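You operate a simulated robot arm through the tools that you are given. There is no shell and no other tool. Be economical: measure what you need, move in short steps, check, and stop when the job is done.

You are at the controls of a simulated two-armed robot. One attempt, no reset.

Task
Dry the wet orange valve body on the dryer, in the drying tray.
Fine: carry the loaded tray in both hands; switch the dryer off when the body is dry.

The check looks at the end state, three seconds after you hand in, the way a careful person would. Anything else that was tipped, shoved, dropped, spilled or broken makes it a failure.

Robot
Two 7-joint arms with two-finger parallel grippers on one trunk, on a base that drives. Base frame: it is fixed to the floor where the robot stands at the start and does not move with it; the origin is under the middle of the robot, x ahead of it, y to its left, z up. Units: mm, degrees, N and s.
The left shoulder is at the start at [60, 143, 939], the right one opposite. With the tool pointing down near the work surface each hand reaches from about 320 to 740 mm from the robot's upright axis, wherever it stands, measured 20 degrees to its own side. Places, roughly: dryer grating [500, 300, 800]; dryer switch [700, 400, 800]; inside of the drying tray [500, 0, 800]. Payload 1.57 kg a hand.
The TCP of each hand is the grasp point between the finger pads, 30 mm short of the fingertips. In the tool frame z runs along the fingers and y along their closing line. The gripper opens to 110 mm. The fingers are 24 mm wide and 12 mm thick; the gripper's body (48 by 112 mm) begins 78 mm behind the TCP.
Orientation is that of the tool frame in the base frame, as a unit quaternion [x, y, z, w]. With the fingers straight down and closing along the base's y, the tool's x points along the base's -x, its y along +y and its z along -z.

Tools
- The arms move only by the tool move_arm. It takes "left_series", "right_series" or both (then of equal length, played together; a hand with none holds still); each is a list of rows, each a list of 7 numbers: the closure, from 0 (fully open) to 1 (shut), then the shift along the tool's x, y, z in mm, then the turn, a rotation vector about the tool's x, y, z in degrees. In form: [[jaw, x, y, z, rx, ry, rz], ...]. A call has 1 to 12 rows; each row is the pose to reach, as a shift and turn from the pose commanded when the call began, along the tool's axes at that moment. A row lasts 0.2 s, in which the tool goes at most 50 mm and 8.6 degrees; a call with a longer step from one row to the next is refused whole, and so is a gripper value outside its range. A pose out of reach is approached as far as the arm can. The call stops where the force on the tool passes 40 N (or 10 N more than at its start, if that is more) or the arm is blocked; 0.2 s more then pass. The fingers move at their own pace (about 45 mm/s each) and stop on an object; they squeeze with about 36 N. The grip force told is the motor's: it shows also when the fingers shut on nothing. Time passes only in rows, and 0.2 s behind the last, so rows that repeat a pose let the fingers close. It gives the time, the measured TCP pose, the force on the tool (base axes), the opening and the grip force at its end, in the units of the frame above (readings bear some noise), with the torque about the TCP (base axes, N m) and any sound that the robot's microphone picked up, and new pictures: "pictures" is both (left out), scene, wrist or none (wrist: the cameras of the hands that moved).
- Cameras (640 x 400 px; columns grow to the right, rows downward): "scene" is now at [35.5, 37.2, 1542.4]; the picture's right is [0.37, -0.93, 0.00], its down [-0.78, -0.31, -0.55] and it looks along [0.51, 0.20, -0.83] (base axes); focal length 295 px, centre (320, 200). "left" rides on the left gripper at [70, -16, -141] in its tool frame; the picture's right is [0.23, 0.97, 0.00], its down [-0.86, 0.20, -0.48] and it looks along [-0.47, 0.11, 0.88] (tool axes); focal length 222 px, centre (320, 200). "right" rides on the right gripper at [70, 16, -141] in its tool frame; the picture's right is [-0.23, 0.97, 0.00], its down [-0.86, -0.20, -0.48] and it looks along [-0.47, -0.11, 0.88] (tool axes); focal length 222 px, centre (320, 200). There is no depth. A picture from a camera that has moved, and an enlarged one, comes with that camera's place and axes in the base frame and with its lens. The place of the scene camera against the robot may be out by one fixed shift of up to 12 mm in any direction.
- slide_trunk(by): slides the trunk up (or, below 0, down) by that many mm; the arms and the scene camera ride with it, the base frame stays. It gives what a move gives, with no picture.
- roll_base(legs): drives the robot by 1 to 6 legs, each [ahead, left, turn to the left] in mm, mm and degrees, along the robot's own axes; the way and the turn of a leg run together, so that a leg with both is an arc; at most 1500 mm and 180 degrees a leg. The arms and the cameras ride along, it lands a little off, and it stops where it bumps. It gives what a move gives, and a new picture of the scene camera.
- aim_head(pan, tilt): turns the head with the scene camera to pan (to the left, within 86 degrees either way) and tilt (down, from -29 to 69), counted from straight ahead of the robot. It gives what a move gives, and a new picture of the scene camera.
- inspect(camera, box): a new picture of the part [left, top, right, bottom] of that camera's present view, enlarged. No time passes.
- close_job(): hands the job in; it is judged then, once.

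Go step by step. Nothing tells you exact positions but the pictures and the camera data: compare them with the known pose of the tool, close in by small moves and look again before you grip or let go. The budget is 120 turns and 260 pictures, counting those below and the enlarged ones. Unless the task says otherwise, let go and move clear before handing in, and close with one line.

The tools are called after "Emit:" as a command line: name --argument value ..., lists and objects as JSON in quotes. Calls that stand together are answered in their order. move_arm: Moves the arms, as the interface text tells. Its arguments: {"type":"object","properties":{"left_series":{"type":"array","items":{"type":"array","items":{"type":"number"}}},"right_series":{"type":"array","items":{"type":"array","items":{"type":"number"}}},"pictures":{"type":"string","enum":["both","scene","wrist","none"]}},"required":[]} The other tools are called the same way: slide_trunk (by) slides the trunk up or down; roll_base (legs) drives the base; aim_head (pan, tilt) turns the head that bears the scene camera; inspect (camera, box) takes an enlarged picture of a part of a camera's view; close_job () hands the job in.

At the start:

```text
time: 0.0
left_ee_pos: [313.4, 337.8, 1127.2]
left_tool_rot: [0.0, 1.0, 0.0, 0.001]
left_wrist_force: [0.5, 0.0, -0.3]
left_moment: [0.02, 0.01, -0.01]
left_width: 109.9
left_grasp_force: 0.2
right_ee_pos: [390.2, 3.0, 1083.3]
right_tool_rot: [-0.001, 1.0, 0.0, 0.0]
right_wrist_force: [0.3, -0.5, 0.0]
right_moment: [0.01, 0.02, -0.01]
right_width: 109.9
right_grasp_force: 0.0
trunk travel left (down, up): [-538.0, 52.0]
robot x, y, heading: [0.6, 1.7, 0.2]
head pan, tilt: [21.5, 56.5]
```

scene: 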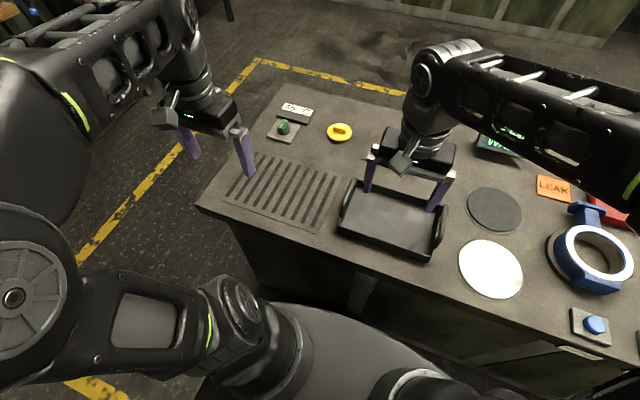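
right: 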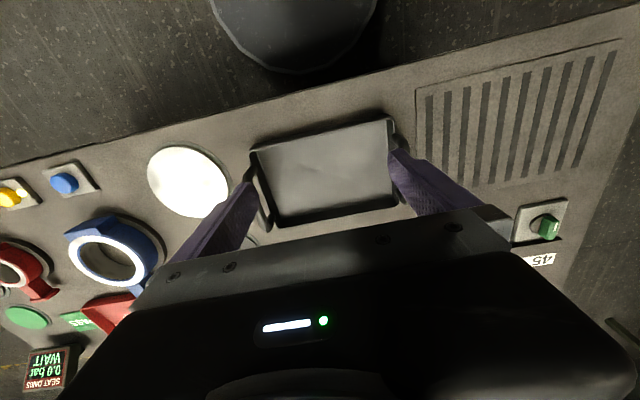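
left: 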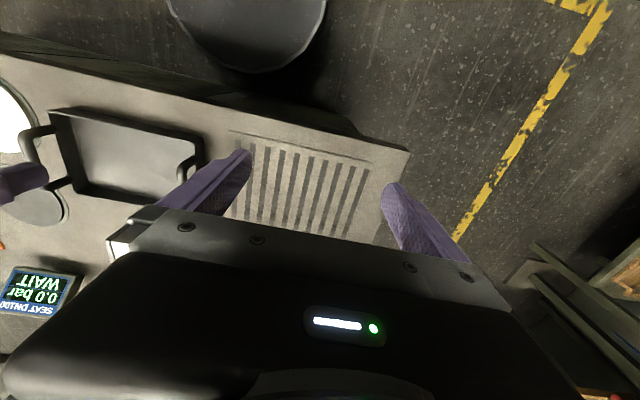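

I see the dryer grating, the empty tray beside it, the green switch with a label, and blue and red rings on the right. I don't see the orange body yet, so I'll look around.

Emit:
aim_head --pan -30 --tilt 50

Emit:
inspect --camera "right" --box '[0, 120, 200, 400]'

```text
time: 1.2
left_ee_pos: [314.2, 338.5, 1126.0]
left_tool_rot: [0.0, 1.0, 0.0, 0.0]
left_wrist_force: [-0.2, 0.3, -0.7]
left_moment: [-0.01, 0.02, 0.02]
left_width: 109.9
left_grasp_force: 0.0
right_ee_pos: [390.4, 2.5, 1082.9]
right_tool_rot: [0.0, 1.0, -0.001, 0.0]
right_wrist_force: [0.3, -0.2, -0.2]
right_moment: [0.0, 0.01, -0.03]
right_width: 110.0
right_grasp_force: 0.1
trunk travel left (down, up): [-538.0, 52.0]
robot x, y, heading: [0.5, -0.4, 0.3]
head pan, tilt: [-30.0, 50.0]
camera scene: at [36.6, -27.1, 1550.7], right [-0.5, -0.87, 0.0], down [-0.66, 0.38, -0.64], along [0.56, -0.32, -0.77], focal length 295 px, centre (320, 200)
```

scene: 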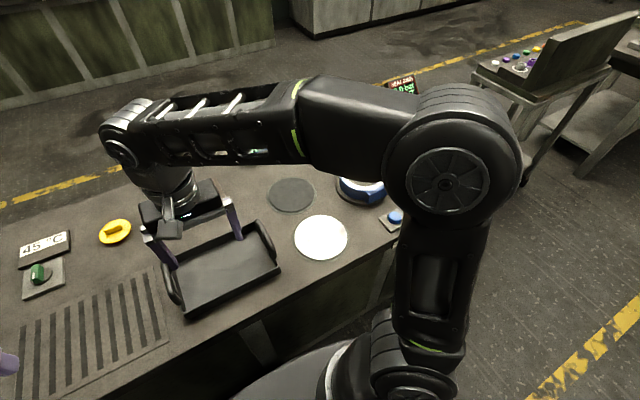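

```text
1.43 times, centred on (100, 260) of right
camera zoom: at [320.7, 17.8, 1225.5], right [0.23, 0.97, 0.0], down [0.86, -0.2, 0.48], along [0.47, -0.11, -0.88], focal length 317 px, centre (634, 114)
```

zoom: 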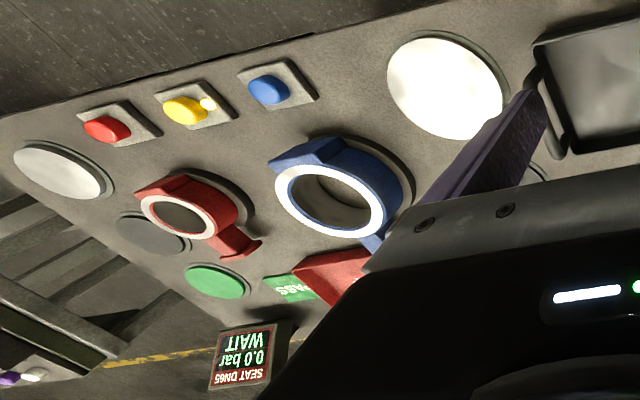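

No orange body on the near bench yet. I'll look further to both sides.

Emit:
aim_head --pan -70 --tilt 25

Emit:
aim_head --pan 0 --tilt 20

Emit:
aim_head --pan 70 --tilt 25

```text
time: 2.3
left_ee_pos: [314.6, 337.1, 1127.8]
left_tool_rot: [0.0, 1.0, 0.0, 0.0]
left_wrist_force: [0.6, -0.2, -1.1]
left_moment: [0.0, 0.0, 0.01]
left_width: 109.9
left_grasp_force: 0.1
right_ee_pos: [390.4, 2.4, 1083.6]
right_tool_rot: [-0.001, 1.0, 0.0, 0.0]
right_wrist_force: [0.2, -0.1, -1.2]
right_moment: [0.02, -0.02, 0.01]
right_width: 109.8
right_grasp_force: 0.0
trunk travel left (down, up): [-538.0, 52.0]
robot x, y, heading: [4.3, -2.1, 0.2]
head pan, tilt: [-70.0, 25.0]
camera scene: at [1.5, -75.2, 1588.2], right [-0.94, -0.34, 0.0], down [-0.15, 0.4, -0.91], along [0.31, -0.85, -0.42], focal length 295 px, centre (320, 200)
```

scene: 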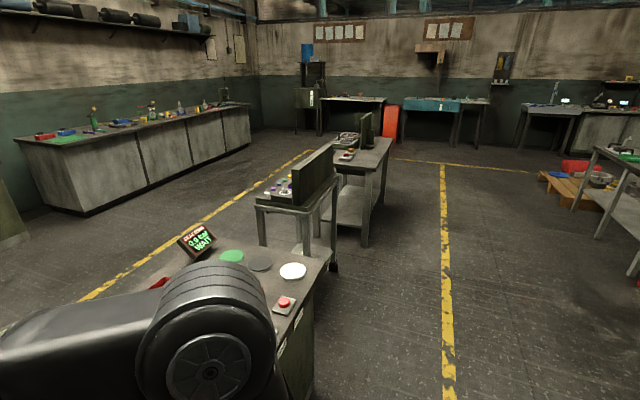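

```text
time: 3.7
left_ee_pos: [314.4, 337.1, 1126.1]
left_tool_rot: [0.0, 1.0, 0.0, 0.0]
left_wrist_force: [0.0, 0.7, 0.1]
left_moment: [-0.01, 0.0, 0.01]
left_width: 110.0
left_grasp_force: 0.1
right_ee_pos: [390.5, 2.8, 1083.1]
right_tool_rot: [-0.001, 1.0, 0.0, 0.0]
right_wrist_force: [0.4, -0.8, 0.4]
right_moment: [-0.01, -0.02, 0.03]
right_width: 110.2
right_grasp_force: 0.0
trunk travel left (down, up): [-538.0, 52.0]
robot x, y, heading: [0.9, -0.7, -0.0]
head pan, tilt: [0.0, 20.0]
camera scene: at [63.0, 11.3, 1596.3], right [0.0, -1.0, 0.0], down [-0.34, 0.0, -0.94], along [0.94, 0.0, -0.34], focal length 295 px, centre (320, 200)
```

scene: 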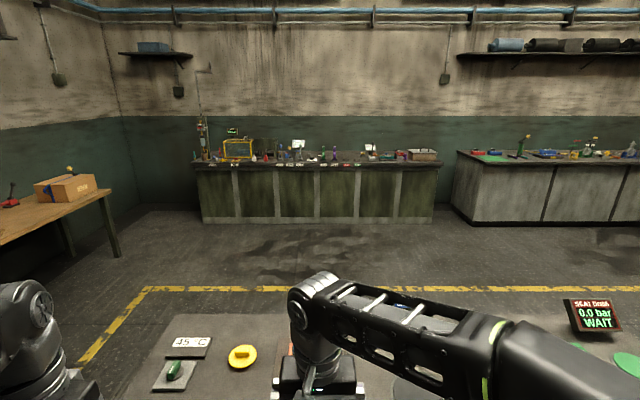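

```text
time: 5.1
left_ee_pos: [314.7, 338.1, 1127.7]
left_tool_rot: [0.0, 1.0, 0.0, 0.0]
left_wrist_force: [0.1, 0.1, 0.0]
left_moment: [0.02, 0.0, 0.0]
left_width: 110.2
left_grasp_force: 0.0
right_ee_pos: [391.1, 3.8, 1084.2]
right_tool_rot: [0.0, 1.0, 0.0, 0.0]
right_wrist_force: [-0.1, 0.2, -0.5]
right_moment: [-0.01, -0.02, 0.0]
right_width: 110.0
right_grasp_force: 0.2
trunk travel left (down, up): [-538.0, 52.0]
robot x, y, heading: [-2.2, 2.1, 0.1]
head pan, tilt: [70.0, 25.0]
camera scene: at [1.5, 97.9, 1588.2], right [0.94, -0.34, 0.0], down [-0.14, -0.4, -0.91], along [0.31, 0.85, -0.42], focal length 295 px, centre (320, 200)
```

scene: 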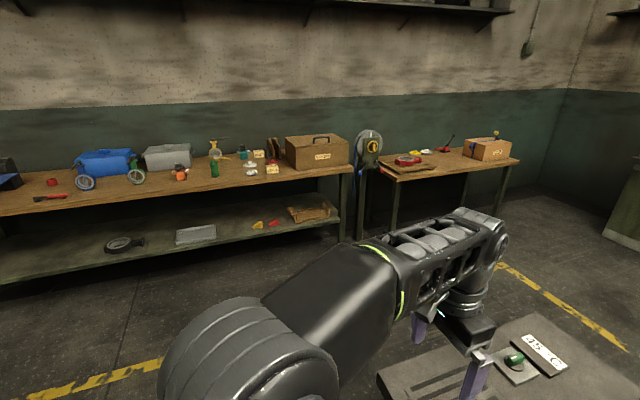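

There is an orange thing on the left bench, so I'll zoom in on it and on the rest of that bench.

Emit:
inspect --camera "scene" --box '[20, 130, 200, 242]'

Emit:
inspect --camera "scene" --box '[160, 120, 350, 240]'

Emit:
aim_head --pan -35 --tilt 35

```text
3.56 times, centred on (110, 186) of scene
camera zoom: at [1.5, 97.9, 1588.2], right [0.94, -0.34, 0.0], down [-0.14, -0.4, -0.91], along [0.31, 0.85, -0.42], focal length 1049 px, centre (1067, 250)
```

zoom: 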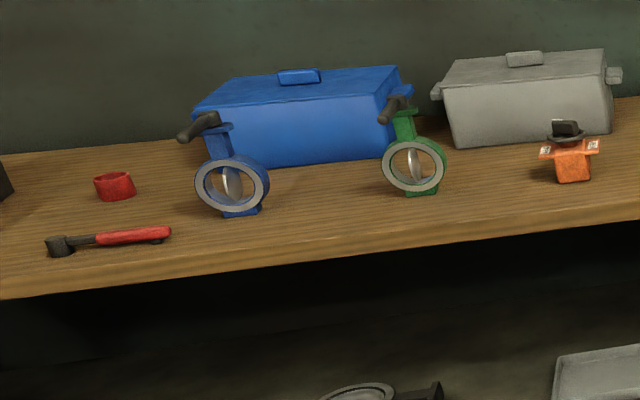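

```text
3.33 times, centred on (255, 180) of scene
camera zoom: at [1.5, 97.9, 1588.2], right [0.94, -0.34, 0.0], down [-0.14, -0.4, -0.91], along [0.31, 0.85, -0.42], focal length 984 px, centre (537, 267)
```

zoom: 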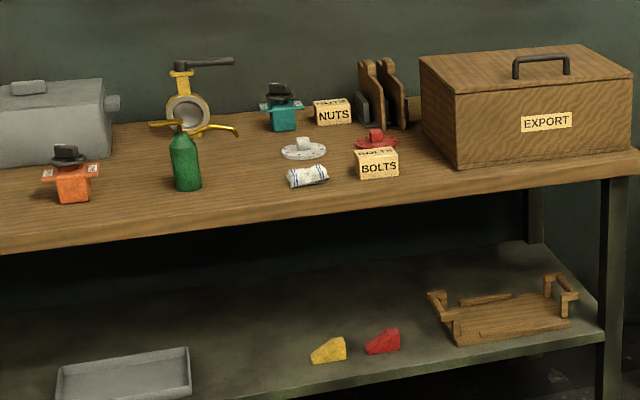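

```text
time: 6.9
left_ee_pos: [314.7, 337.9, 1127.2]
left_tool_rot: [0.001, 1.0, 0.001, 0.0]
left_wrist_force: [0.3, 0.2, 0.0]
left_moment: [-0.02, -0.02, 0.04]
left_width: 110.0
left_grasp_force: 0.0
right_ee_pos: [390.5, 3.0, 1084.3]
right_tool_rot: [0.0, 1.0, 0.0, 0.0]
right_wrist_force: [0.3, 0.1, -0.6]
right_moment: [-0.01, 0.01, 0.0]
right_width: 110.2
right_grasp_force: 0.0
trunk travel left (down, up): [-538.0, 52.0]
robot x, y, heading: [0.3, 3.9, -0.0]
head pan, tilt: [-35.0, 35.0]
camera scene: at [42.1, -39.1, 1572.5], right [-0.57, -0.82, 0.0], down [-0.47, 0.33, -0.82], along [0.67, -0.47, -0.57], focal length 295 px, centre (320, 200)
```

scene: 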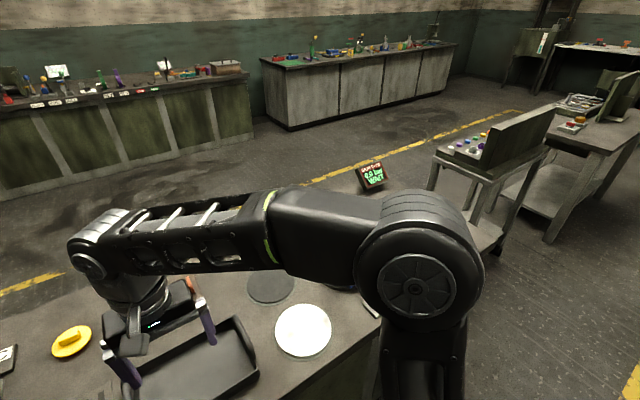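

An orange patch shows behind the right gripper, near [650, 20]. I'll move the right hand aside and look there.

Emit:
move_arm --right_series '[[0, 0, -30, -30, 0, 0, 0], [0, 0, -70, -40, 0, 0, 0], [0, 0, -110, -40, 0, 0, 0], [0, 0, -150, -40, 0, 0, 0], [0, 0, -190, -40, 0, 0, 0], [0, 0, -230, -40, 0, 0, 0], [0, 0, -260, -40, 0, 0, 0]]' --pictures "wrist"

Emit:
aim_head --pan 0 --tilt 55

```text
time: 8.5
left_ee_pos: [314.1, 337.5, 1127.1]
left_tool_rot: [0.0, 1.0, 0.0, 0.0]
left_wrist_force: [0.2, -0.2, 0.0]
left_moment: [0.01, 0.03, 0.04]
left_width: 110.0
left_grasp_force: 0.0
right_ee_pos: [391.2, -259.0, 1123.9]
right_tool_rot: [-0.001, 1.0, 0.001, 0.0]
right_wrist_force: [-0.4, -0.2, -0.1]
right_moment: [0.02, -0.02, 0.0]
right_width: 110.3
right_grasp_force: 0.1
trunk travel left (down, up): [-538.0, 52.0]
robot x, y, heading: [0.7, 2.4, 0.2]
head pan, tilt: [-35.0, 35.0]
camera right: at [321.5, -243.7, 1266.1], right [0.23, 0.97, 0.0], down [0.86, -0.2, 0.48], along [0.47, -0.11, -0.88], focal length 222 px, centre (320, 200)
```

right: 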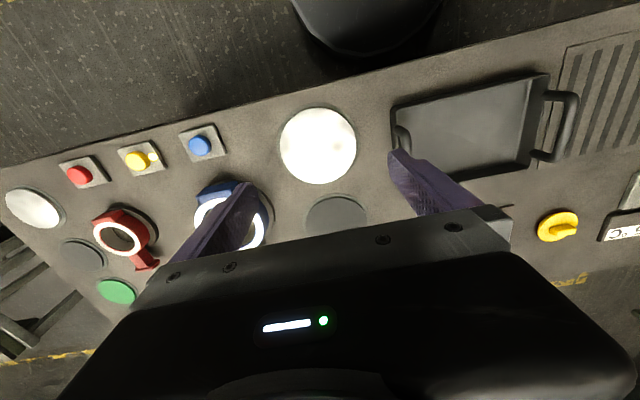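

```text
time: 9.5
left_ee_pos: [314.7, 337.5, 1126.5]
left_tool_rot: [-0.001, 1.0, 0.0, 0.001]
left_wrist_force: [-0.5, 0.3, -0.1]
left_moment: [-0.01, -0.01, 0.01]
left_width: 109.8
left_grasp_force: 0.1
right_ee_pos: [390.6, -257.7, 1124.9]
right_tool_rot: [-0.001, 1.0, 0.0, 0.0]
right_wrist_force: [-0.3, -0.6, 0.2]
right_moment: [-0.02, -0.01, -0.03]
right_width: 109.9
right_grasp_force: 0.1
trunk travel left (down, up): [-538.0, 52.0]
robot x, y, heading: [0.3, -0.5, 0.1]
head pan, tilt: [0.0, 55.0]
camera scene: at [42.0, 11.2, 1544.3], right [0.0, -1.0, 0.0], down [-0.82, 0.0, -0.57], along [0.57, 0.0, -0.82], focal length 295 px, centre (320, 200)
```

scene: 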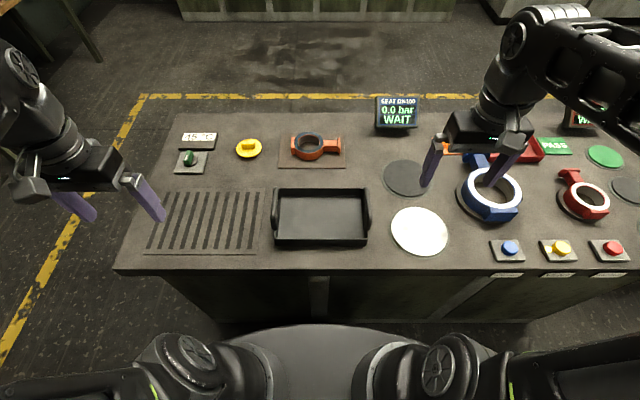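

The orange valve body lies on a mat behind the tray. I'll look at it, the switch with its display, the tray and the grating more closely.

Emit:
inspect --camera "scene" --box '[160, 110, 360, 235]'

Emit:
inspect --camera "scene" --box '[270, 115, 360, 171]'

Emit:
inspect --camera "scene" --box '[120, 170, 390, 280]'

```text
3.20 times, centred on (260, 172) of scene
camera zoom: at [42.0, 11.2, 1544.3], right [0.0, -1.0, 0.0], down [-0.82, 0.0, -0.57], along [0.57, 0.0, -0.82], focal length 944 px, centre (512, 288)
```

zoom: 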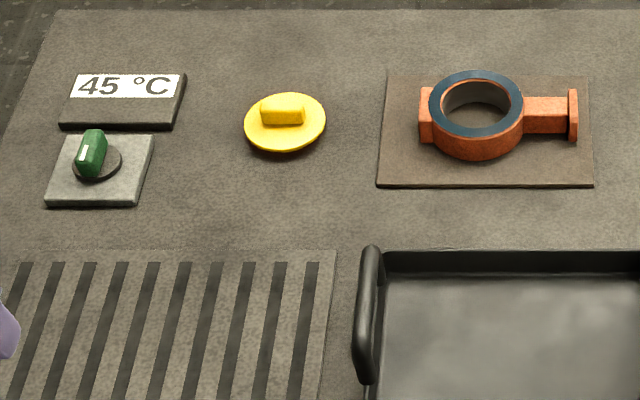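

```text
7.11 times, centred on (315, 143) of scene
camera zoom: at [42.0, 11.2, 1544.3], right [0.0, -1.0, 0.0], down [-0.82, 0.0, -0.57], along [0.57, 0.0, -0.82], focal length 2098 px, centre (356, 605)
```

zoom: 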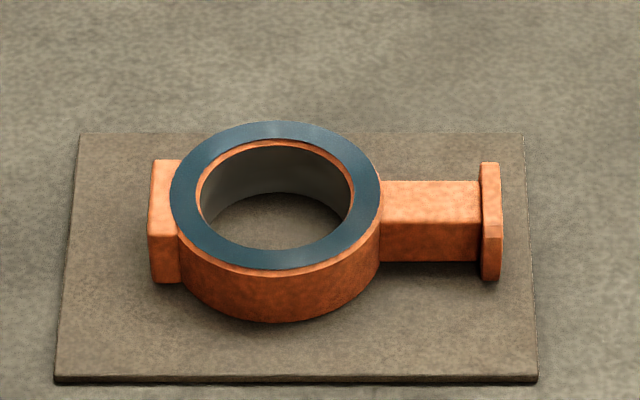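

```text
2.37 times, centred on (255, 225) of scene
camera zoom: at [42.0, 11.2, 1544.3], right [0.0, -1.0, 0.0], down [-0.82, 0.0, -0.57], along [0.57, 0.0, -0.82], focal length 699 px, centre (474, 141)
```

zoom: 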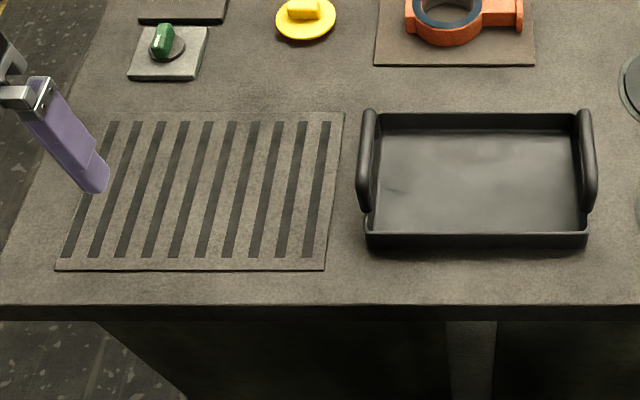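

The body's ring centre is at about [752, 48], roughly 97 mm across, with its neck pointing right. That is just past arm's reach, so I'll check how much room the base has at the front.

Emit:
aim_head --pan 0 --tilt 69

```text
time: 10.3
left_ee_pos: [313.5, 338.4, 1127.3]
left_tool_rot: [0.0, 1.0, 0.0, 0.0]
left_wrist_force: [-0.1, 0.9, -0.2]
left_moment: [0.0, 0.0, -0.02]
left_width: 109.9
left_grasp_force: 0.0
right_ee_pos: [391.7, -257.8, 1124.9]
right_tool_rot: [-0.001, 1.0, -0.001, 0.0]
right_wrist_force: [0.2, 0.7, 1.1]
right_moment: [0.01, -0.02, 0.01]
right_width: 110.0
right_grasp_force: 0.0
trunk travel left (down, up): [-538.0, 52.0]
robot x, y, heading: [1.5, -0.0, -0.2]
head pan, tilt: [0.0, 68.8]
camera scene: at [25.8, 11.3, 1528.8], right [0.0, -1.0, 0.0], down [-0.93, 0.0, -0.36], along [0.36, 0.0, -0.93], focal length 295 px, centre (320, 200)
```

scene: 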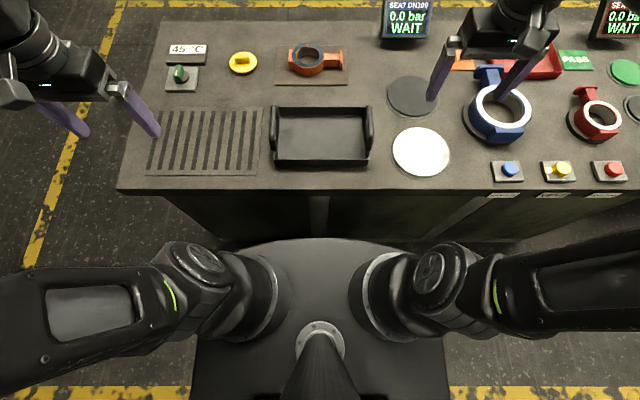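

The cabinet front is at about x=404 and the base front at about 330, so I'll roll 50 mm ahead.

Emit:
roll_base --legs '[[50, 0, 0]]'

```text
time: 11.2
left_ee_pos: [366.7, 337.6, 1125.6]
left_tool_rot: [0.0, 1.0, 0.0, -0.001]
left_wrist_force: [1.0, 0.4, -0.9]
left_moment: [0.01, 0.04, -0.01]
left_width: 109.9
left_grasp_force: 0.2
right_ee_pos: [443.4, -259.0, 1124.3]
right_tool_rot: [0.0, 1.0, 0.0, -0.001]
right_wrist_force: [1.3, -0.5, 0.0]
right_moment: [-0.01, 0.07, -0.04]
right_width: 110.2
right_grasp_force: 0.2
trunk travel left (down, up): [-538.0, 52.0]
robot x, y, heading: [53.4, -1.1, -0.3]
head pan, tilt: [0.0, 68.8]
camera scene: at [78.6, 11.3, 1528.7], right [0.0, -1.0, 0.0], down [-0.93, 0.0, -0.36], along [0.36, 0.0, -0.93], focal length 295 px, centre (320, 200)
```

scene: 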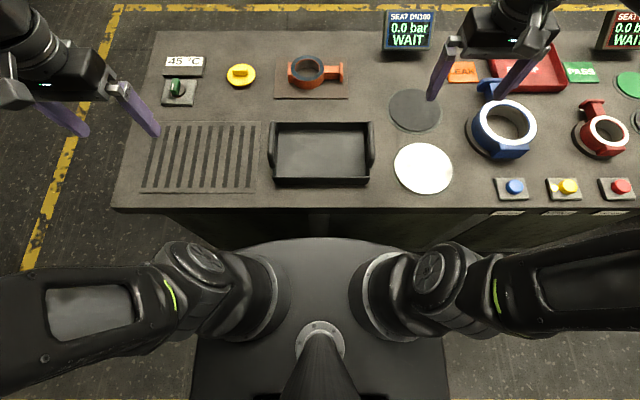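

There's room. I'll bring the left hand over the body with its fingers closing along x, staying high.

Emit:
move_arm --left_series '[[0, -34, -26, 0, 0, 0, 8.2], [0, -68, -52, 0, 0, 0, 16.4], [0, -102, -78, 0, 0, 0, 24.6], [0, -136, -104, 0, 0, 0, 32.8], [0, -170, -130, 0, 0, 0, 41], [0, -204, -156, 0, 0, 0, 49.2], [0, -238, -182, 0, 0, 0, 57.4], [0, -272, -208, 0, 0, 0, 65.6], [0, -306, -234, 0, 0, 0, 73.8], [0, -340, -260, 0, 0, 0, 82], [0, -374, -286, 0, 0, 0, 90], [0, -382, -289, 0, 0, 0, 90]]'

```text
time: 13.8
left_ee_pos: [626.9, 61.9, 1061.4]
left_tool_rot: [0.707, 0.707, 0.002, 0.003]
left_wrist_force: [-1.0, -0.1, 0.4]
left_moment: [0.03, 0.0, 0.0]
left_width: 109.7
left_grasp_force: 0.0
left hand out of reach, approached as far as the arm can: row 5, 6, 7, 8, 9, 10, 11, 12
right_ee_pos: [441.8, -258.7, 1125.1]
right_tool_rot: [0.0, 1.0, 0.001, 0.001]
right_wrist_force: [-0.1, 0.3, -0.2]
right_moment: [0.01, -0.02, 0.0]
right_width: 110.1
right_grasp_force: 0.0
trunk travel left (down, up): [-538.0, 52.0]
robot x, y, heading: [47.1, 0.2, -0.1]
head pan, tilt: [0.0, 68.8]
camera scene: at [76.4, 11.4, 1528.8], right [0.0, -1.0, 0.0], down [-0.93, 0.0, -0.36], along [0.36, 0.0, -0.93], focal length 295 px, centre (320, 200)
camera left: at [610.5, 131.6, 1203.1], right [0.97, 0.22, 0.01], down [0.19, -0.86, 0.48], along [0.11, -0.47, -0.88], focal length 222 px, centre (320, 200)
```

scene: 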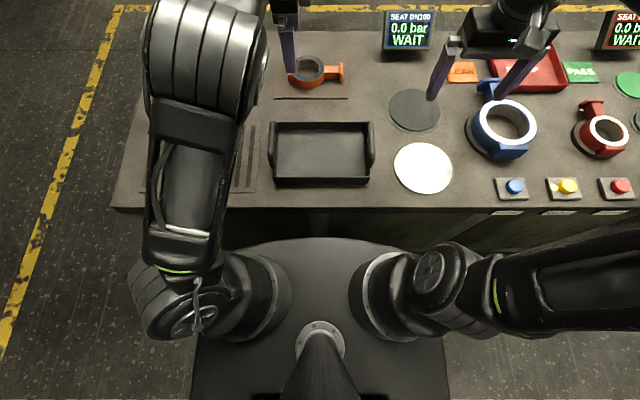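
left: 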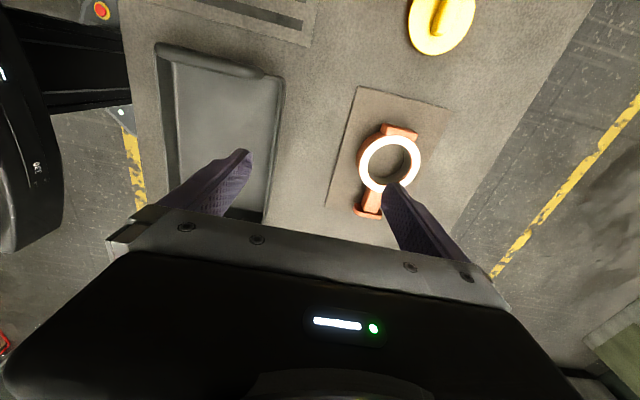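

The reach grows lower down. I'll descend 120 mm and see where the hand is.

Emit:
move_arm --left_series '[[0, 0, 0, 30, 0, 0, 0], [0, 0, 0, 60, 0, 0, 0], [0, 0, 0, 90, 0, 0, 0], [0, 0, 0, 120, 0, 0, 0]]' --pictures "wrist"

```text
time: 14.8
left_ee_pos: [626.3, 62.0, 938.3]
left_tool_rot: [0.708, 0.706, 0.0, 0.0]
left_wrist_force: [0.5, -0.3, -0.3]
left_moment: [0.01, -0.01, -0.01]
left_width: 110.1
left_grasp_force: 0.0
right_ee_pos: [441.5, -258.5, 1125.4]
right_tool_rot: [0.0, 1.0, 0.0, 0.0]
right_wrist_force: [0.0, 0.6, -0.4]
right_moment: [0.0, -0.04, 0.02]
right_width: 109.8
right_grasp_force: 0.0
trunk travel left (down, up): [-538.0, 52.0]
robot x, y, heading: [49.5, 0.8, -0.1]
head pan, tilt: [0.0, 68.8]
camera left: at [611.2, 131.4, 1080.3], right [0.97, 0.23, 0.0], down [0.2, -0.86, 0.48], along [0.11, -0.47, -0.88], focal length 222 px, centre (320, 200)
```

left: 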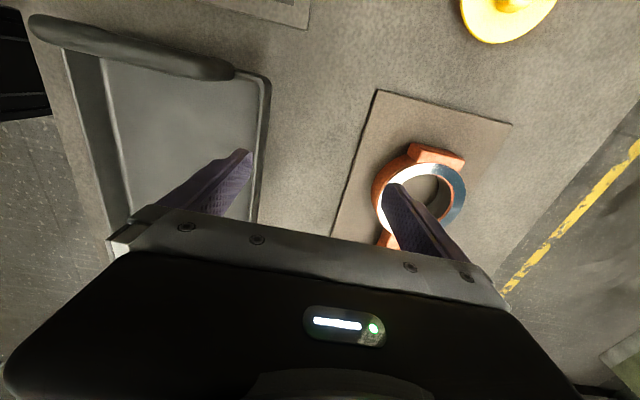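

The body's ring centre is at about [748, 46]. I'll move the hand over it at this height.

Emit:
move_arm --left_series '[[0, -4, 30, 0, 0, 0, 0], [0, -8, 60, 0, 0, 0, 0], [0, -12, 90, 0, 0, 0, 0], [0, -16, 121, 0, 0, 0, 0], [0, -16, 121, 0, 0, 0, 0]]'

```text
time: 16.0
left_ee_pos: [666.1, 44.8, 935.5]
left_tool_rot: [0.708, 0.707, 0.001, 0.002]
left_wrist_force: [-0.3, 0.1, -0.9]
left_moment: [0.01, 0.03, -0.01]
left_width: 110.2
left_grasp_force: 0.0
left hand out of reach, approached as far as the arm can: row 2, 3, 4, 5
right_ee_pos: [441.7, -258.5, 1124.0]
right_tool_rot: [0.001, 1.0, 0.001, 0.0]
right_wrist_force: [-0.3, -1.0, -0.2]
right_moment: [0.02, 0.01, -0.01]
right_width: 109.9
right_grasp_force: 0.1
trunk travel left (down, up): [-538.0, 52.0]
robot x, y, heading: [50.8, 1.0, 0.1]
head pan, tilt: [0.0, 68.8]
camera scene: at [76.6, 11.1, 1528.8], right [0.0, -1.0, 0.0], down [-0.93, 0.0, -0.36], along [0.36, 0.0, -0.93], focal length 295 px, centre (320, 200)
camera left: at [650.2, 113.8, 1077.9], right [0.97, 0.23, 0.0], down [0.2, -0.86, 0.48], along [0.11, -0.47, -0.88], focal length 222 px, centre (320, 200)
```

scene: 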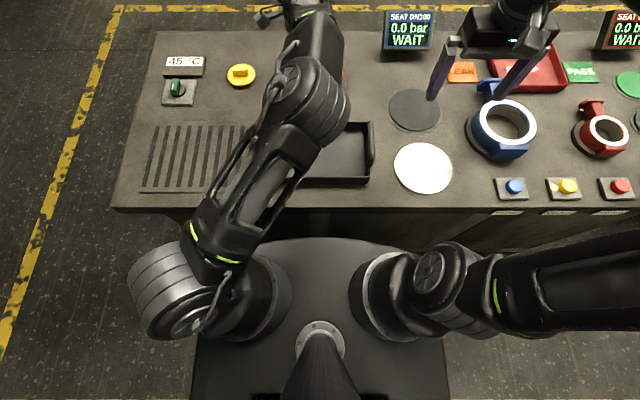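
left: 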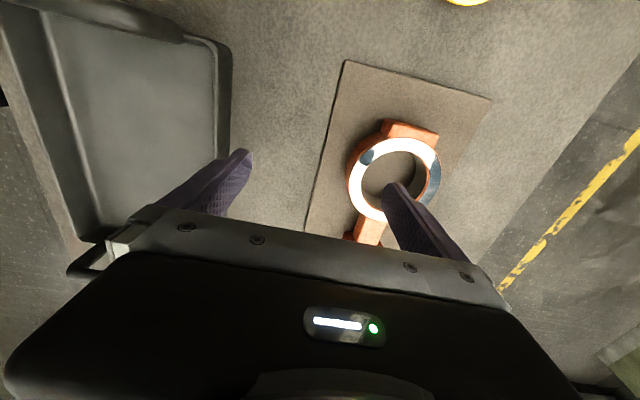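

The reach is too short at this height. I'll raise the trunk fully and try again.

Emit:
slide_trunk --by 52

Emit:
move_arm --left_series '[[0, 0, 20, 20, 0, 0, 0], [0, 0, 40, 40, 0, 0, 0], [0, 0, 60, 60, 0, 0, 0], [0, 0, 82, 75, 0, 0, 0], [0, 0, 82, 75, 0, 0, 0]]'

```text
time: 16.9
left_ee_pos: [665.2, 44.6, 988.1]
left_tool_rot: [0.707, 0.707, 0.0, 0.001]
left_wrist_force: [0.7, 0.2, 0.4]
left_moment: [-0.02, -0.01, -0.01]
left_width: 109.9
left_grasp_force: 0.0
right_ee_pos: [442.0, -257.5, 1175.8]
right_tool_rot: [0.0, 1.0, 0.0, 0.0]
right_wrist_force: [-0.3, 0.3, 0.4]
right_moment: [0.02, 0.01, -0.05]
right_width: 110.1
right_grasp_force: 0.2
trunk travel left (down, up): [-590.0, 0.0]
robot x, y, heading: [48.1, 0.3, -0.2]
head pan, tilt: [0.0, 68.8]
```

```text
time: 18.1
left_ee_pos: [668.1, 40.8, 965.6]
left_tool_rot: [0.707, 0.707, 0.002, 0.001]
left_wrist_force: [0.8, 0.1, -0.3]
left_moment: [-0.04, -0.04, 0.03]
left_width: 110.2
left_grasp_force: 0.1
left hand out of reach, approached as far as the arm can: row 1, 2, 3, 4, 5
right_ee_pos: [441.0, -258.2, 1176.7]
right_tool_rot: [0.0, 1.0, 0.0, 0.0]
right_wrist_force: [0.1, -0.6, 0.7]
right_moment: [0.03, -0.02, -0.01]
right_width: 110.2
right_grasp_force: 0.1
trunk travel left (down, up): [-590.0, 0.0]
robot x, y, heading: [49.6, -1.8, 0.0]
head pan, tilt: [0.0, 68.8]
camera scene: at [76.5, 11.1, 1580.8], right [0.0, -1.0, 0.0], down [-0.93, 0.0, -0.36], along [0.36, 0.0, -0.93], focal length 295 px, centre (320, 200)
camera left: at [651.6, 109.9, 1106.9], right [0.97, 0.23, 0.0], down [0.2, -0.86, 0.48], along [0.11, -0.47, -0.88], focal length 222 px, centre (320, 200)
```

scene: 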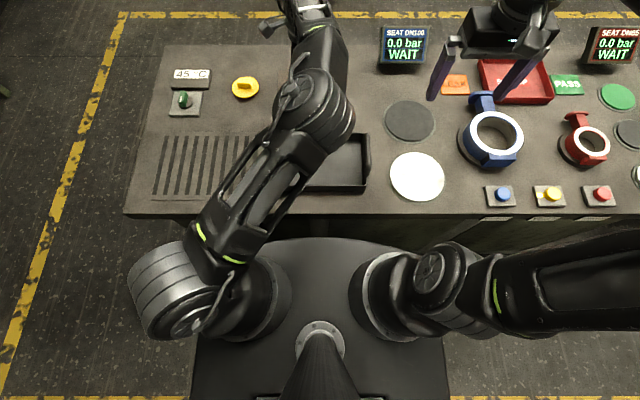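
left: 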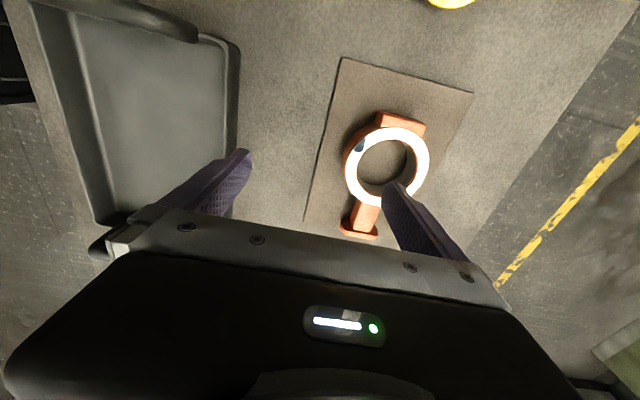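

I'll go straight down to z≈908 first, then forward.

Emit:
move_arm --left_series '[[0, 0, 0, 30, 0, 0, 0], [0, 0, 0, 57, 0, 0, 0], [0, 0, 30, 57, 0, 0, 0], [0, 2, 60, 57, 0, 0, 0], [0, 4, 80, 57, 0, 0, 0], [0, 4, 80, 57, 0, 0, 0]]' --pictures "wrist"

```text
time: 19.5
left_ee_pos: [661.6, 33.7, 924.2]
left_tool_rot: [0.707, 0.707, 0.002, 0.002]
left_wrist_force: [-0.7, 0.2, -0.7]
left_moment: [0.03, -0.02, -0.02]
left_width: 110.0
left_grasp_force: 0.0
left hand out of reach, approached as far as the arm can: row 1, 2, 3, 4, 5, 6
right_ee_pos: [441.9, -259.1, 1177.0]
right_tool_rot: [0.0, 1.0, 0.0, 0.0]
right_wrist_force: [0.9, -0.2, -1.1]
right_moment: [-0.02, -0.01, -0.02]
right_width: 110.3
right_grasp_force: 0.0
trunk travel left (down, up): [-590.0, 0.0]
robot x, y, heading: [49.0, 0.7, 0.1]
head pan, tilt: [0.0, 68.8]
camera left: at [645.7, 104.5, 1066.6], right [0.97, 0.23, 0.0], down [0.2, -0.86, 0.48], along [0.11, -0.47, -0.88], focal length 222 px, centre (320, 200)
```

left: 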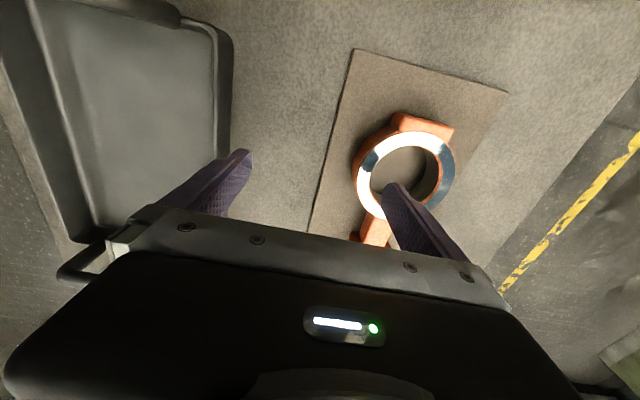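

The wrist turn seems to be the limit, not the reach. A ring can be gripped on a slanted diameter, so I'll turn back to 45° yaw, which still clears the neck and boss, and then go forward.

Emit:
move_arm --left_series '[[0, 0, 0, -5, 0, 0, -8], [0, 0, 0, -10, 0, 0, -16], [0, 0, 0, -10, 0, 0, -24], [0, 0, 0, -10, 0, 0, -32], [0, 0, 0, -10, 0, 0, -40], [0, 0, 0, -10, 0, 0, -45], [0, 4, 28, -10, 0, 0, -45], [0, 8, 56, -10, 0, 0, -45], [0, 12, 84, -10, 0, 0, -45], [0, 12, 84, -10, 0, 0, -45]]' --pictures "wrist"

```text
time: 21.7
left_ee_pos: [665.8, 36.7, 942.3]
left_tool_rot: [0.382, 0.924, 0.001, 0.002]
left_wrist_force: [0.0, 0.1, -0.3]
left_moment: [0.0, 0.02, -0.01]
left_width: 109.7
left_grasp_force: 0.2
left hand out of reach, approached as far as the arm can: row 7, 8, 9, 10
right_ee_pos: [441.8, -258.5, 1175.8]
right_tool_rot: [0.0, 1.0, 0.0, 0.0]
right_wrist_force: [0.8, 0.1, -0.1]
right_moment: [0.03, -0.01, 0.01]
right_width: 109.8
right_grasp_force: 0.0
trunk travel left (down, up): [-590.0, 0.0]
robot x, y, heading: [50.5, 2.5, -0.1]
head pan, tilt: [0.0, 68.8]
camera left: at [604.3, 74.7, 1084.0], right [0.53, 0.85, 0.0], down [0.74, -0.46, 0.48], along [0.41, -0.25, -0.88], focal length 222 px, centre (320, 200)
```

left: 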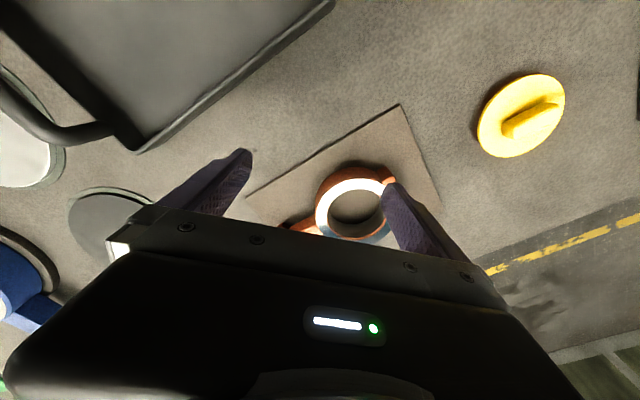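

The reach is 740 only to the arm's own side, and it is shorter across the middle. The body is 699 from the robot's axis, so turning the robot right about 17° should do it. First I'll lift and retract the hand.

Emit:
move_arm --left_series '[[0, 25, -25, -25, 0, 0, 0], [0, 50, -50, -50, 0, 0, 0], [0, 75, -75, -75, 0, 0, 0], [0, 100, -100, -80, 0, 0, 0]]' --pictures "none"

Emit:
roll_base --legs '[[0, 0, -17]]'

```text
time: 22.7
left_ee_pos: [521.5, 39.5, 1023.0]
left_tool_rot: [0.384, 0.923, 0.001, 0.001]
left_wrist_force: [0.0, -0.7, 0.7]
left_moment: [0.01, -0.01, -0.02]
left_width: 109.9
left_grasp_force: 0.1
right_ee_pos: [441.2, -258.3, 1177.0]
right_tool_rot: [0.0, 1.0, 0.001, -0.001]
right_wrist_force: [-0.3, -0.1, -0.3]
right_moment: [-0.01, 0.01, 0.0]
right_width: 110.0
right_grasp_force: 0.0
trunk travel left (down, up): [-590.0, 0.0]
robot x, y, heading: [48.8, 1.1, 0.0]
head pan, tilt: [0.0, 68.8]
```

```text
time: 24.1
left_ee_pos: [513.1, -100.3, 1022.2]
left_tool_rot: [0.515, 0.857, 0.0, 0.001]
left_wrist_force: [0.3, -0.2, 0.3]
left_moment: [-0.02, -0.02, -0.01]
left_width: 110.2
left_grasp_force: 0.1
right_ee_pos: [348.2, -361.2, 1175.9]
right_tool_rot: [0.149, 0.989, -0.001, 0.0]
right_wrist_force: [-0.2, -0.1, 0.5]
right_moment: [0.03, 0.03, -0.01]
right_width: 110.2
right_grasp_force: 0.1
trunk travel left (down, up): [-590.0, 0.0]
robot x, y, heading: [50.3, -0.6, -17.0]
head pan, tilt: [0.0, 68.8]
camera scene: at [74.9, 3.3, 1580.8], right [-0.29, -0.96, 0.0], down [-0.89, 0.27, -0.36], along [0.35, -0.11, -0.93], focal length 295 px, centre (320, 200)
```

scene: 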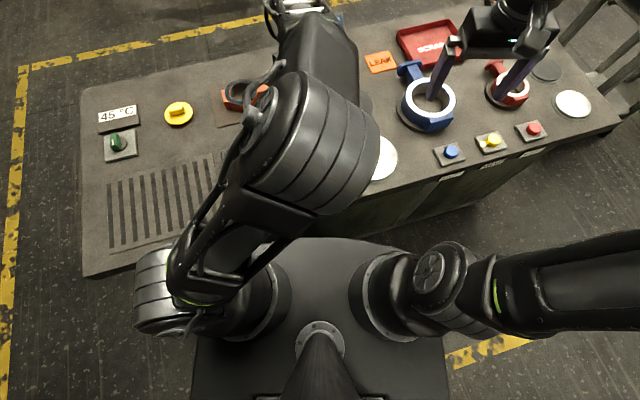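

Now I'll move the left hand toward the point above the body.

Emit:
move_arm --left_series '[[0, 3, 40, 12, 0, 0, 0], [0, 6, 80, 24, 0, 0, 0], [0, 9, 120, 36, 0, 0, 0], [0, 12, 160, 48, 0, 0, 0], [0, 15, 200, 60, 0, 0, 0], [0, 17, 240, 72, 0, 0, 0], [0, 19, 276, 84, 0, 0, 0], [0, 19, 276, 84, 0, 0, 0]]'

```text
time: 25.9
left_ee_pos: [652.3, 1.7, 972.5]
left_tool_rot: [0.515, 0.857, 0.002, 0.001]
left_wrist_force: [0.4, -0.1, 0.1]
left_moment: [-0.01, 0.03, 0.0]
left_width: 110.0
left_grasp_force: 0.0
left hand out of reach, approached as far as the arm can: row 5, 6, 7, 8
right_ee_pos: [348.6, -361.3, 1175.4]
right_tool_rot: [0.148, 0.989, 0.0, 0.001]
right_wrist_force: [0.4, -0.2, -0.1]
right_moment: [-0.01, 0.02, 0.03]
right_width: 110.2
right_grasp_force: 0.1
trunk travel left (down, up): [-590.0, 0.0]
robot x, y, heading: [51.0, 0.2, -17.1]
head pan, tilt: [0.0, 68.8]
camera scene: at [75.3, 3.5, 1580.8], right [-0.29, -0.96, 0.0], down [-0.89, 0.27, -0.36], along [0.35, -0.11, -0.93], focal length 295 px, centre (320, 200)
camera left: at [604.8, 55.4, 1113.7], right [0.75, 0.66, 0.0], down [0.57, -0.66, 0.48], along [0.32, -0.36, -0.88], focal length 222 px, centre (320, 200)
```

scene: 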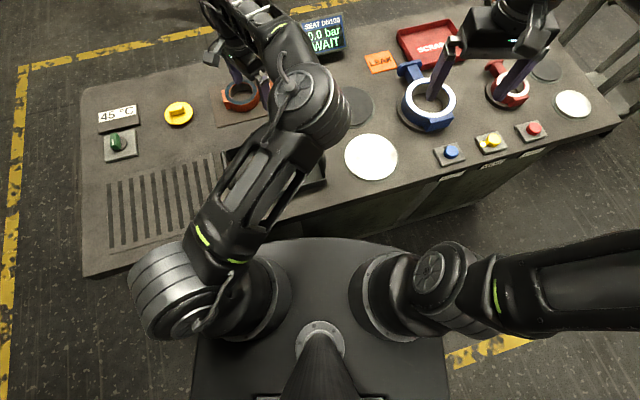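
left: 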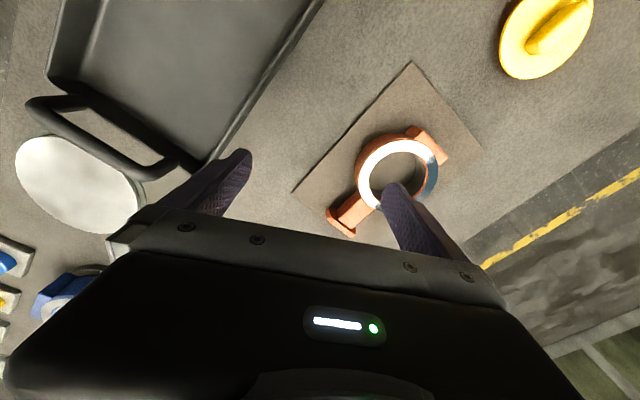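

The stops look like a joint limit that depends on height. I'll go straight down here, then outward.

Emit:
move_arm --left_series '[[0, 0, -5, 20, 0, 0, 0], [0, 0, -5, 40, 0, 0, 0], [0, 0, -5, 60, 0, 0, 0]]' --pictures "none"

Emit:
move_arm --left_series '[[0, -5, 20, 0, 0, 0, 0], [0, -5, 40, 0, 0, 0, 0], [0, -5, 60, 0, 0, 0, 0], [0, -5, 80, 0, 0, 0, 0], [0, -5, 100, 0, 0, 0, 0], [0, -5, 110, 0, 0, 0, 0]]' --pictures "scene"

```text
time: 26.7
left_ee_pos: [641.5, -1.8, 912.1]
left_tool_rot: [0.516, 0.857, 0.002, 0.002]
left_wrist_force: [0.2, -0.7, 0.3]
left_moment: [0.01, 0.01, 0.02]
left_width: 110.2
left_grasp_force: 0.1
left hand out of reach, approached as far as the arm can: row 2, 3
right_ee_pos: [348.3, -361.5, 1176.1]
right_tool_rot: [0.148, 0.989, 0.0, 0.0]
right_wrist_force: [0.6, -0.3, 0.1]
right_moment: [-0.01, -0.03, -0.01]
right_width: 110.0
right_grasp_force: 0.1
trunk travel left (down, up): [-590.0, 0.0]
robot x, y, heading: [48.8, -1.2, -17.0]
head pan, tilt: [0.0, 68.8]
```

```text
time: 28.1
left_ee_pos: [639.8, 17.6, 925.5]
left_tool_rot: [0.516, 0.857, 0.002, 0.003]
left_wrist_force: [0.4, -0.4, -0.1]
left_moment: [0.01, -0.01, 0.01]
left_width: 109.9
left_grasp_force: 0.0
left hand out of reach, approached as far as the arm can: row 1, 2, 3, 4, 5, 6
right_ee_pos: [348.6, -361.7, 1176.2]
right_tool_rot: [0.148, 0.989, 0.0, 0.0]
right_wrist_force: [-0.5, -0.1, -0.5]
right_moment: [-0.01, -0.01, -0.01]
right_width: 110.2
right_grasp_force: 0.0
trunk travel left (down, up): [-590.0, 0.0]
robot x, y, heading: [48.6, -2.4, -17.0]
head pan, tilt: [0.0, 68.8]
camera scene: at [75.1, 3.8, 1580.8], right [-0.29, -0.96, 0.0], down [-0.89, 0.27, -0.36], along [0.35, -0.11, -0.93], focal length 295 px, centre (320, 200)
```

scene: 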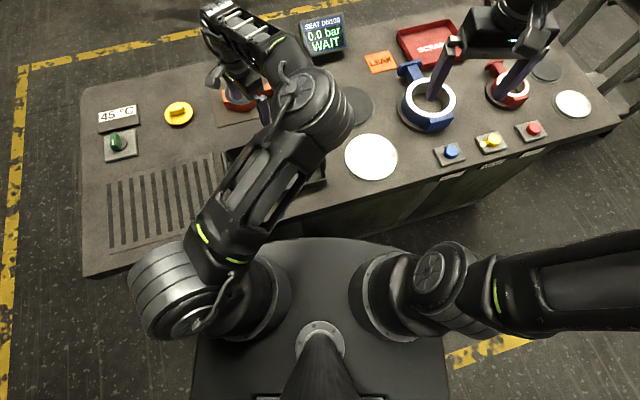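

The arm has swung its elbow inward and is stuck on joint limits. I'll retract and turn the yaw the other way to -45°, which suits an elbow-out posture and a round ring just as well.

Emit:
move_arm --left_series '[[0, 10, -13, -25, 0, 0, 0], [0, 28, -26, -40, 0, 0, -8], [0, 42, -39, -55, 0, 0, -16], [0, 56, -52, -70, 0, 0, -24], [0, 70, -65, -85, 0, 0, -32], [0, 85, -78, -100, 0, 0, -40], [0, 100, -91, -110, 0, 0, -48], [0, 115, -104, -120, 0, 0, -56], [0, 130, -117, -120, 0, 0, -64], [0, 145, -130, -120, 0, 0, -72], [0, 158, -143, -120, 0, 0, -80], [0, 158, -143, -120, 0, 0, -88]]' --pictures "scene"

```text
time: 30.7
left_ee_pos: [436.0, 90.3, 1045.2]
left_tool_rot: [-0.226, 0.974, 0.0, 0.002]
left_wrist_force: [-0.1, -0.2, 0.6]
left_moment: [0.04, -0.03, 0.02]
left_width: 109.9
left_grasp_force: 0.1
right_ee_pos: [348.5, -360.8, 1176.3]
right_tool_rot: [0.149, 0.989, 0.001, 0.0]
right_wrist_force: [-0.8, -0.4, -0.4]
right_moment: [-0.03, 0.02, -0.03]
right_width: 110.1
right_grasp_force: 0.1
trunk travel left (down, up): [-590.0, 0.0]
robot x, y, heading: [49.8, -0.4, -17.2]
head pan, tilt: [0.0, 68.8]
camera scene: at [75.5, 3.7, 1580.8], right [-0.29, -0.96, 0.0], down [-0.89, 0.27, -0.36], along [0.35, -0.11, -0.93], focal length 295 px, centre (320, 200)
```

scene: 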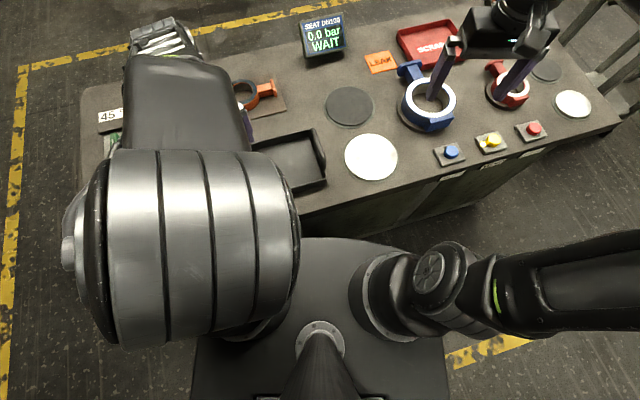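

Now the posture is natural. I'll extend outward toward the body at this yaw, descending as I go.

Emit:
move_arm --left_series '[[0, -28, -20, 12, 0, 0, 0], [0, -56, -40, 24, 0, 0, 0], [0, -84, -60, 36, 0, 0, 0], [0, -112, -80, 48, 0, 0, 0], [0, -140, -100, 60, 0, 0, 0], [0, -168, -120, 72, 0, 0, 0], [0, -196, -140, 84, 0, 0, 0], [0, -224, -159, 95, 0, 0, 0]]'

```text
time: 32.5
left_ee_pos: [642.6, 40.3, 973.6]
left_tool_rot: [-0.225, 0.974, 0.0, 0.001]
left_wrist_force: [-0.7, -0.2, 0.6]
left_moment: [-0.03, -0.02, -0.02]
left_width: 110.0
left_grasp_force: 0.0
left hand out of reach, approached as far as the arm can: row 6, 7, 8
right_ee_pos: [348.0, -361.6, 1175.9]
right_tool_rot: [0.148, 0.989, 0.0, 0.0]
right_wrist_force: [0.4, 0.0, -0.1]
right_moment: [-0.01, -0.01, 0.0]
right_width: 109.8
right_grasp_force: 0.2
trunk travel left (down, up): [-590.0, 0.0]
robot x, y, heading: [52.7, 3.1, -17.3]
head pan, tilt: [0.0, 68.8]
camera scene: at [75.5, 2.9, 1580.8], right [-0.29, -0.96, 0.0], down [-0.89, 0.27, -0.36], along [0.35, -0.11, -0.93], focal length 295 px, centre (320, 200)
camera left: at [586.9, -4.9, 1116.1], right [-0.63, 0.78, 0.0], down [0.68, 0.55, 0.48], along [0.37, 0.3, -0.88], focal length 222 px, centre (320, 200)
```

scene: 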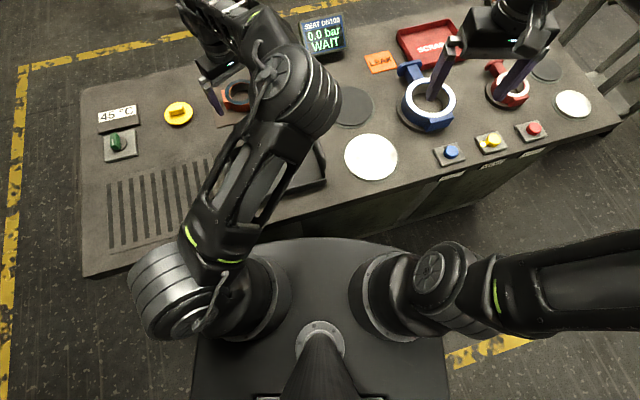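
left: 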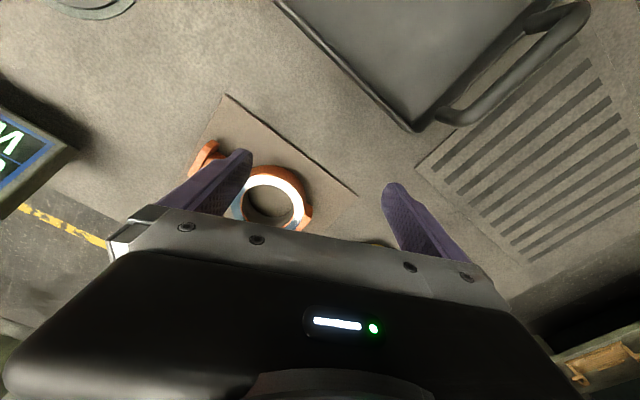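

It's stopped again at about the same radius. I'll look at the arm's posture to see which joint is the limit.

Emit:
aim_head --pan 25 --tilt 40

```text
time: 33.4
left_ee_pos: [641.4, 40.6, 973.5]
left_tool_rot: [-0.224, 0.975, 0.0, 0.001]
left_wrist_force: [0.5, -0.6, 0.0]
left_moment: [-0.03, 0.02, -0.02]
left_width: 110.2
left_grasp_force: 0.1
right_ee_pos: [349.3, -361.3, 1176.7]
right_tool_rot: [0.149, 0.989, 0.0, 0.0]
right_wrist_force: [-0.1, -0.7, 0.3]
right_moment: [-0.04, 0.04, 0.03]
right_width: 110.0
right_grasp_force: 0.0
trunk travel left (down, up): [-590.0, 0.0]
robot x, y, heading: [48.9, -0.9, -17.0]
head pan, tilt: [25.0, 40.0]
camera scene: at [105.9, 31.6, 1616.8], right [0.14, -0.99, 0.0], down [-0.64, -0.09, -0.77], along [0.76, 0.1, -0.64], focal length 295 px, centre (320, 200)
```

scene: 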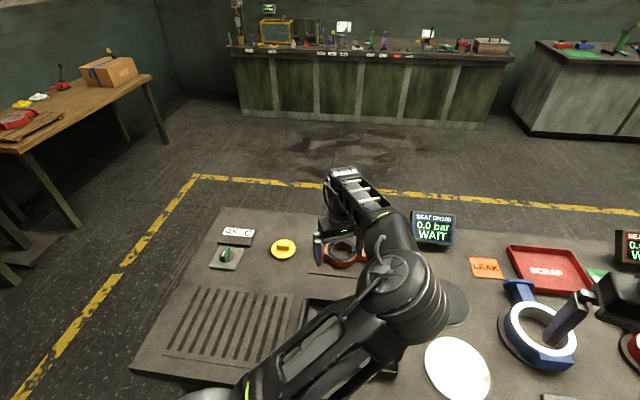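

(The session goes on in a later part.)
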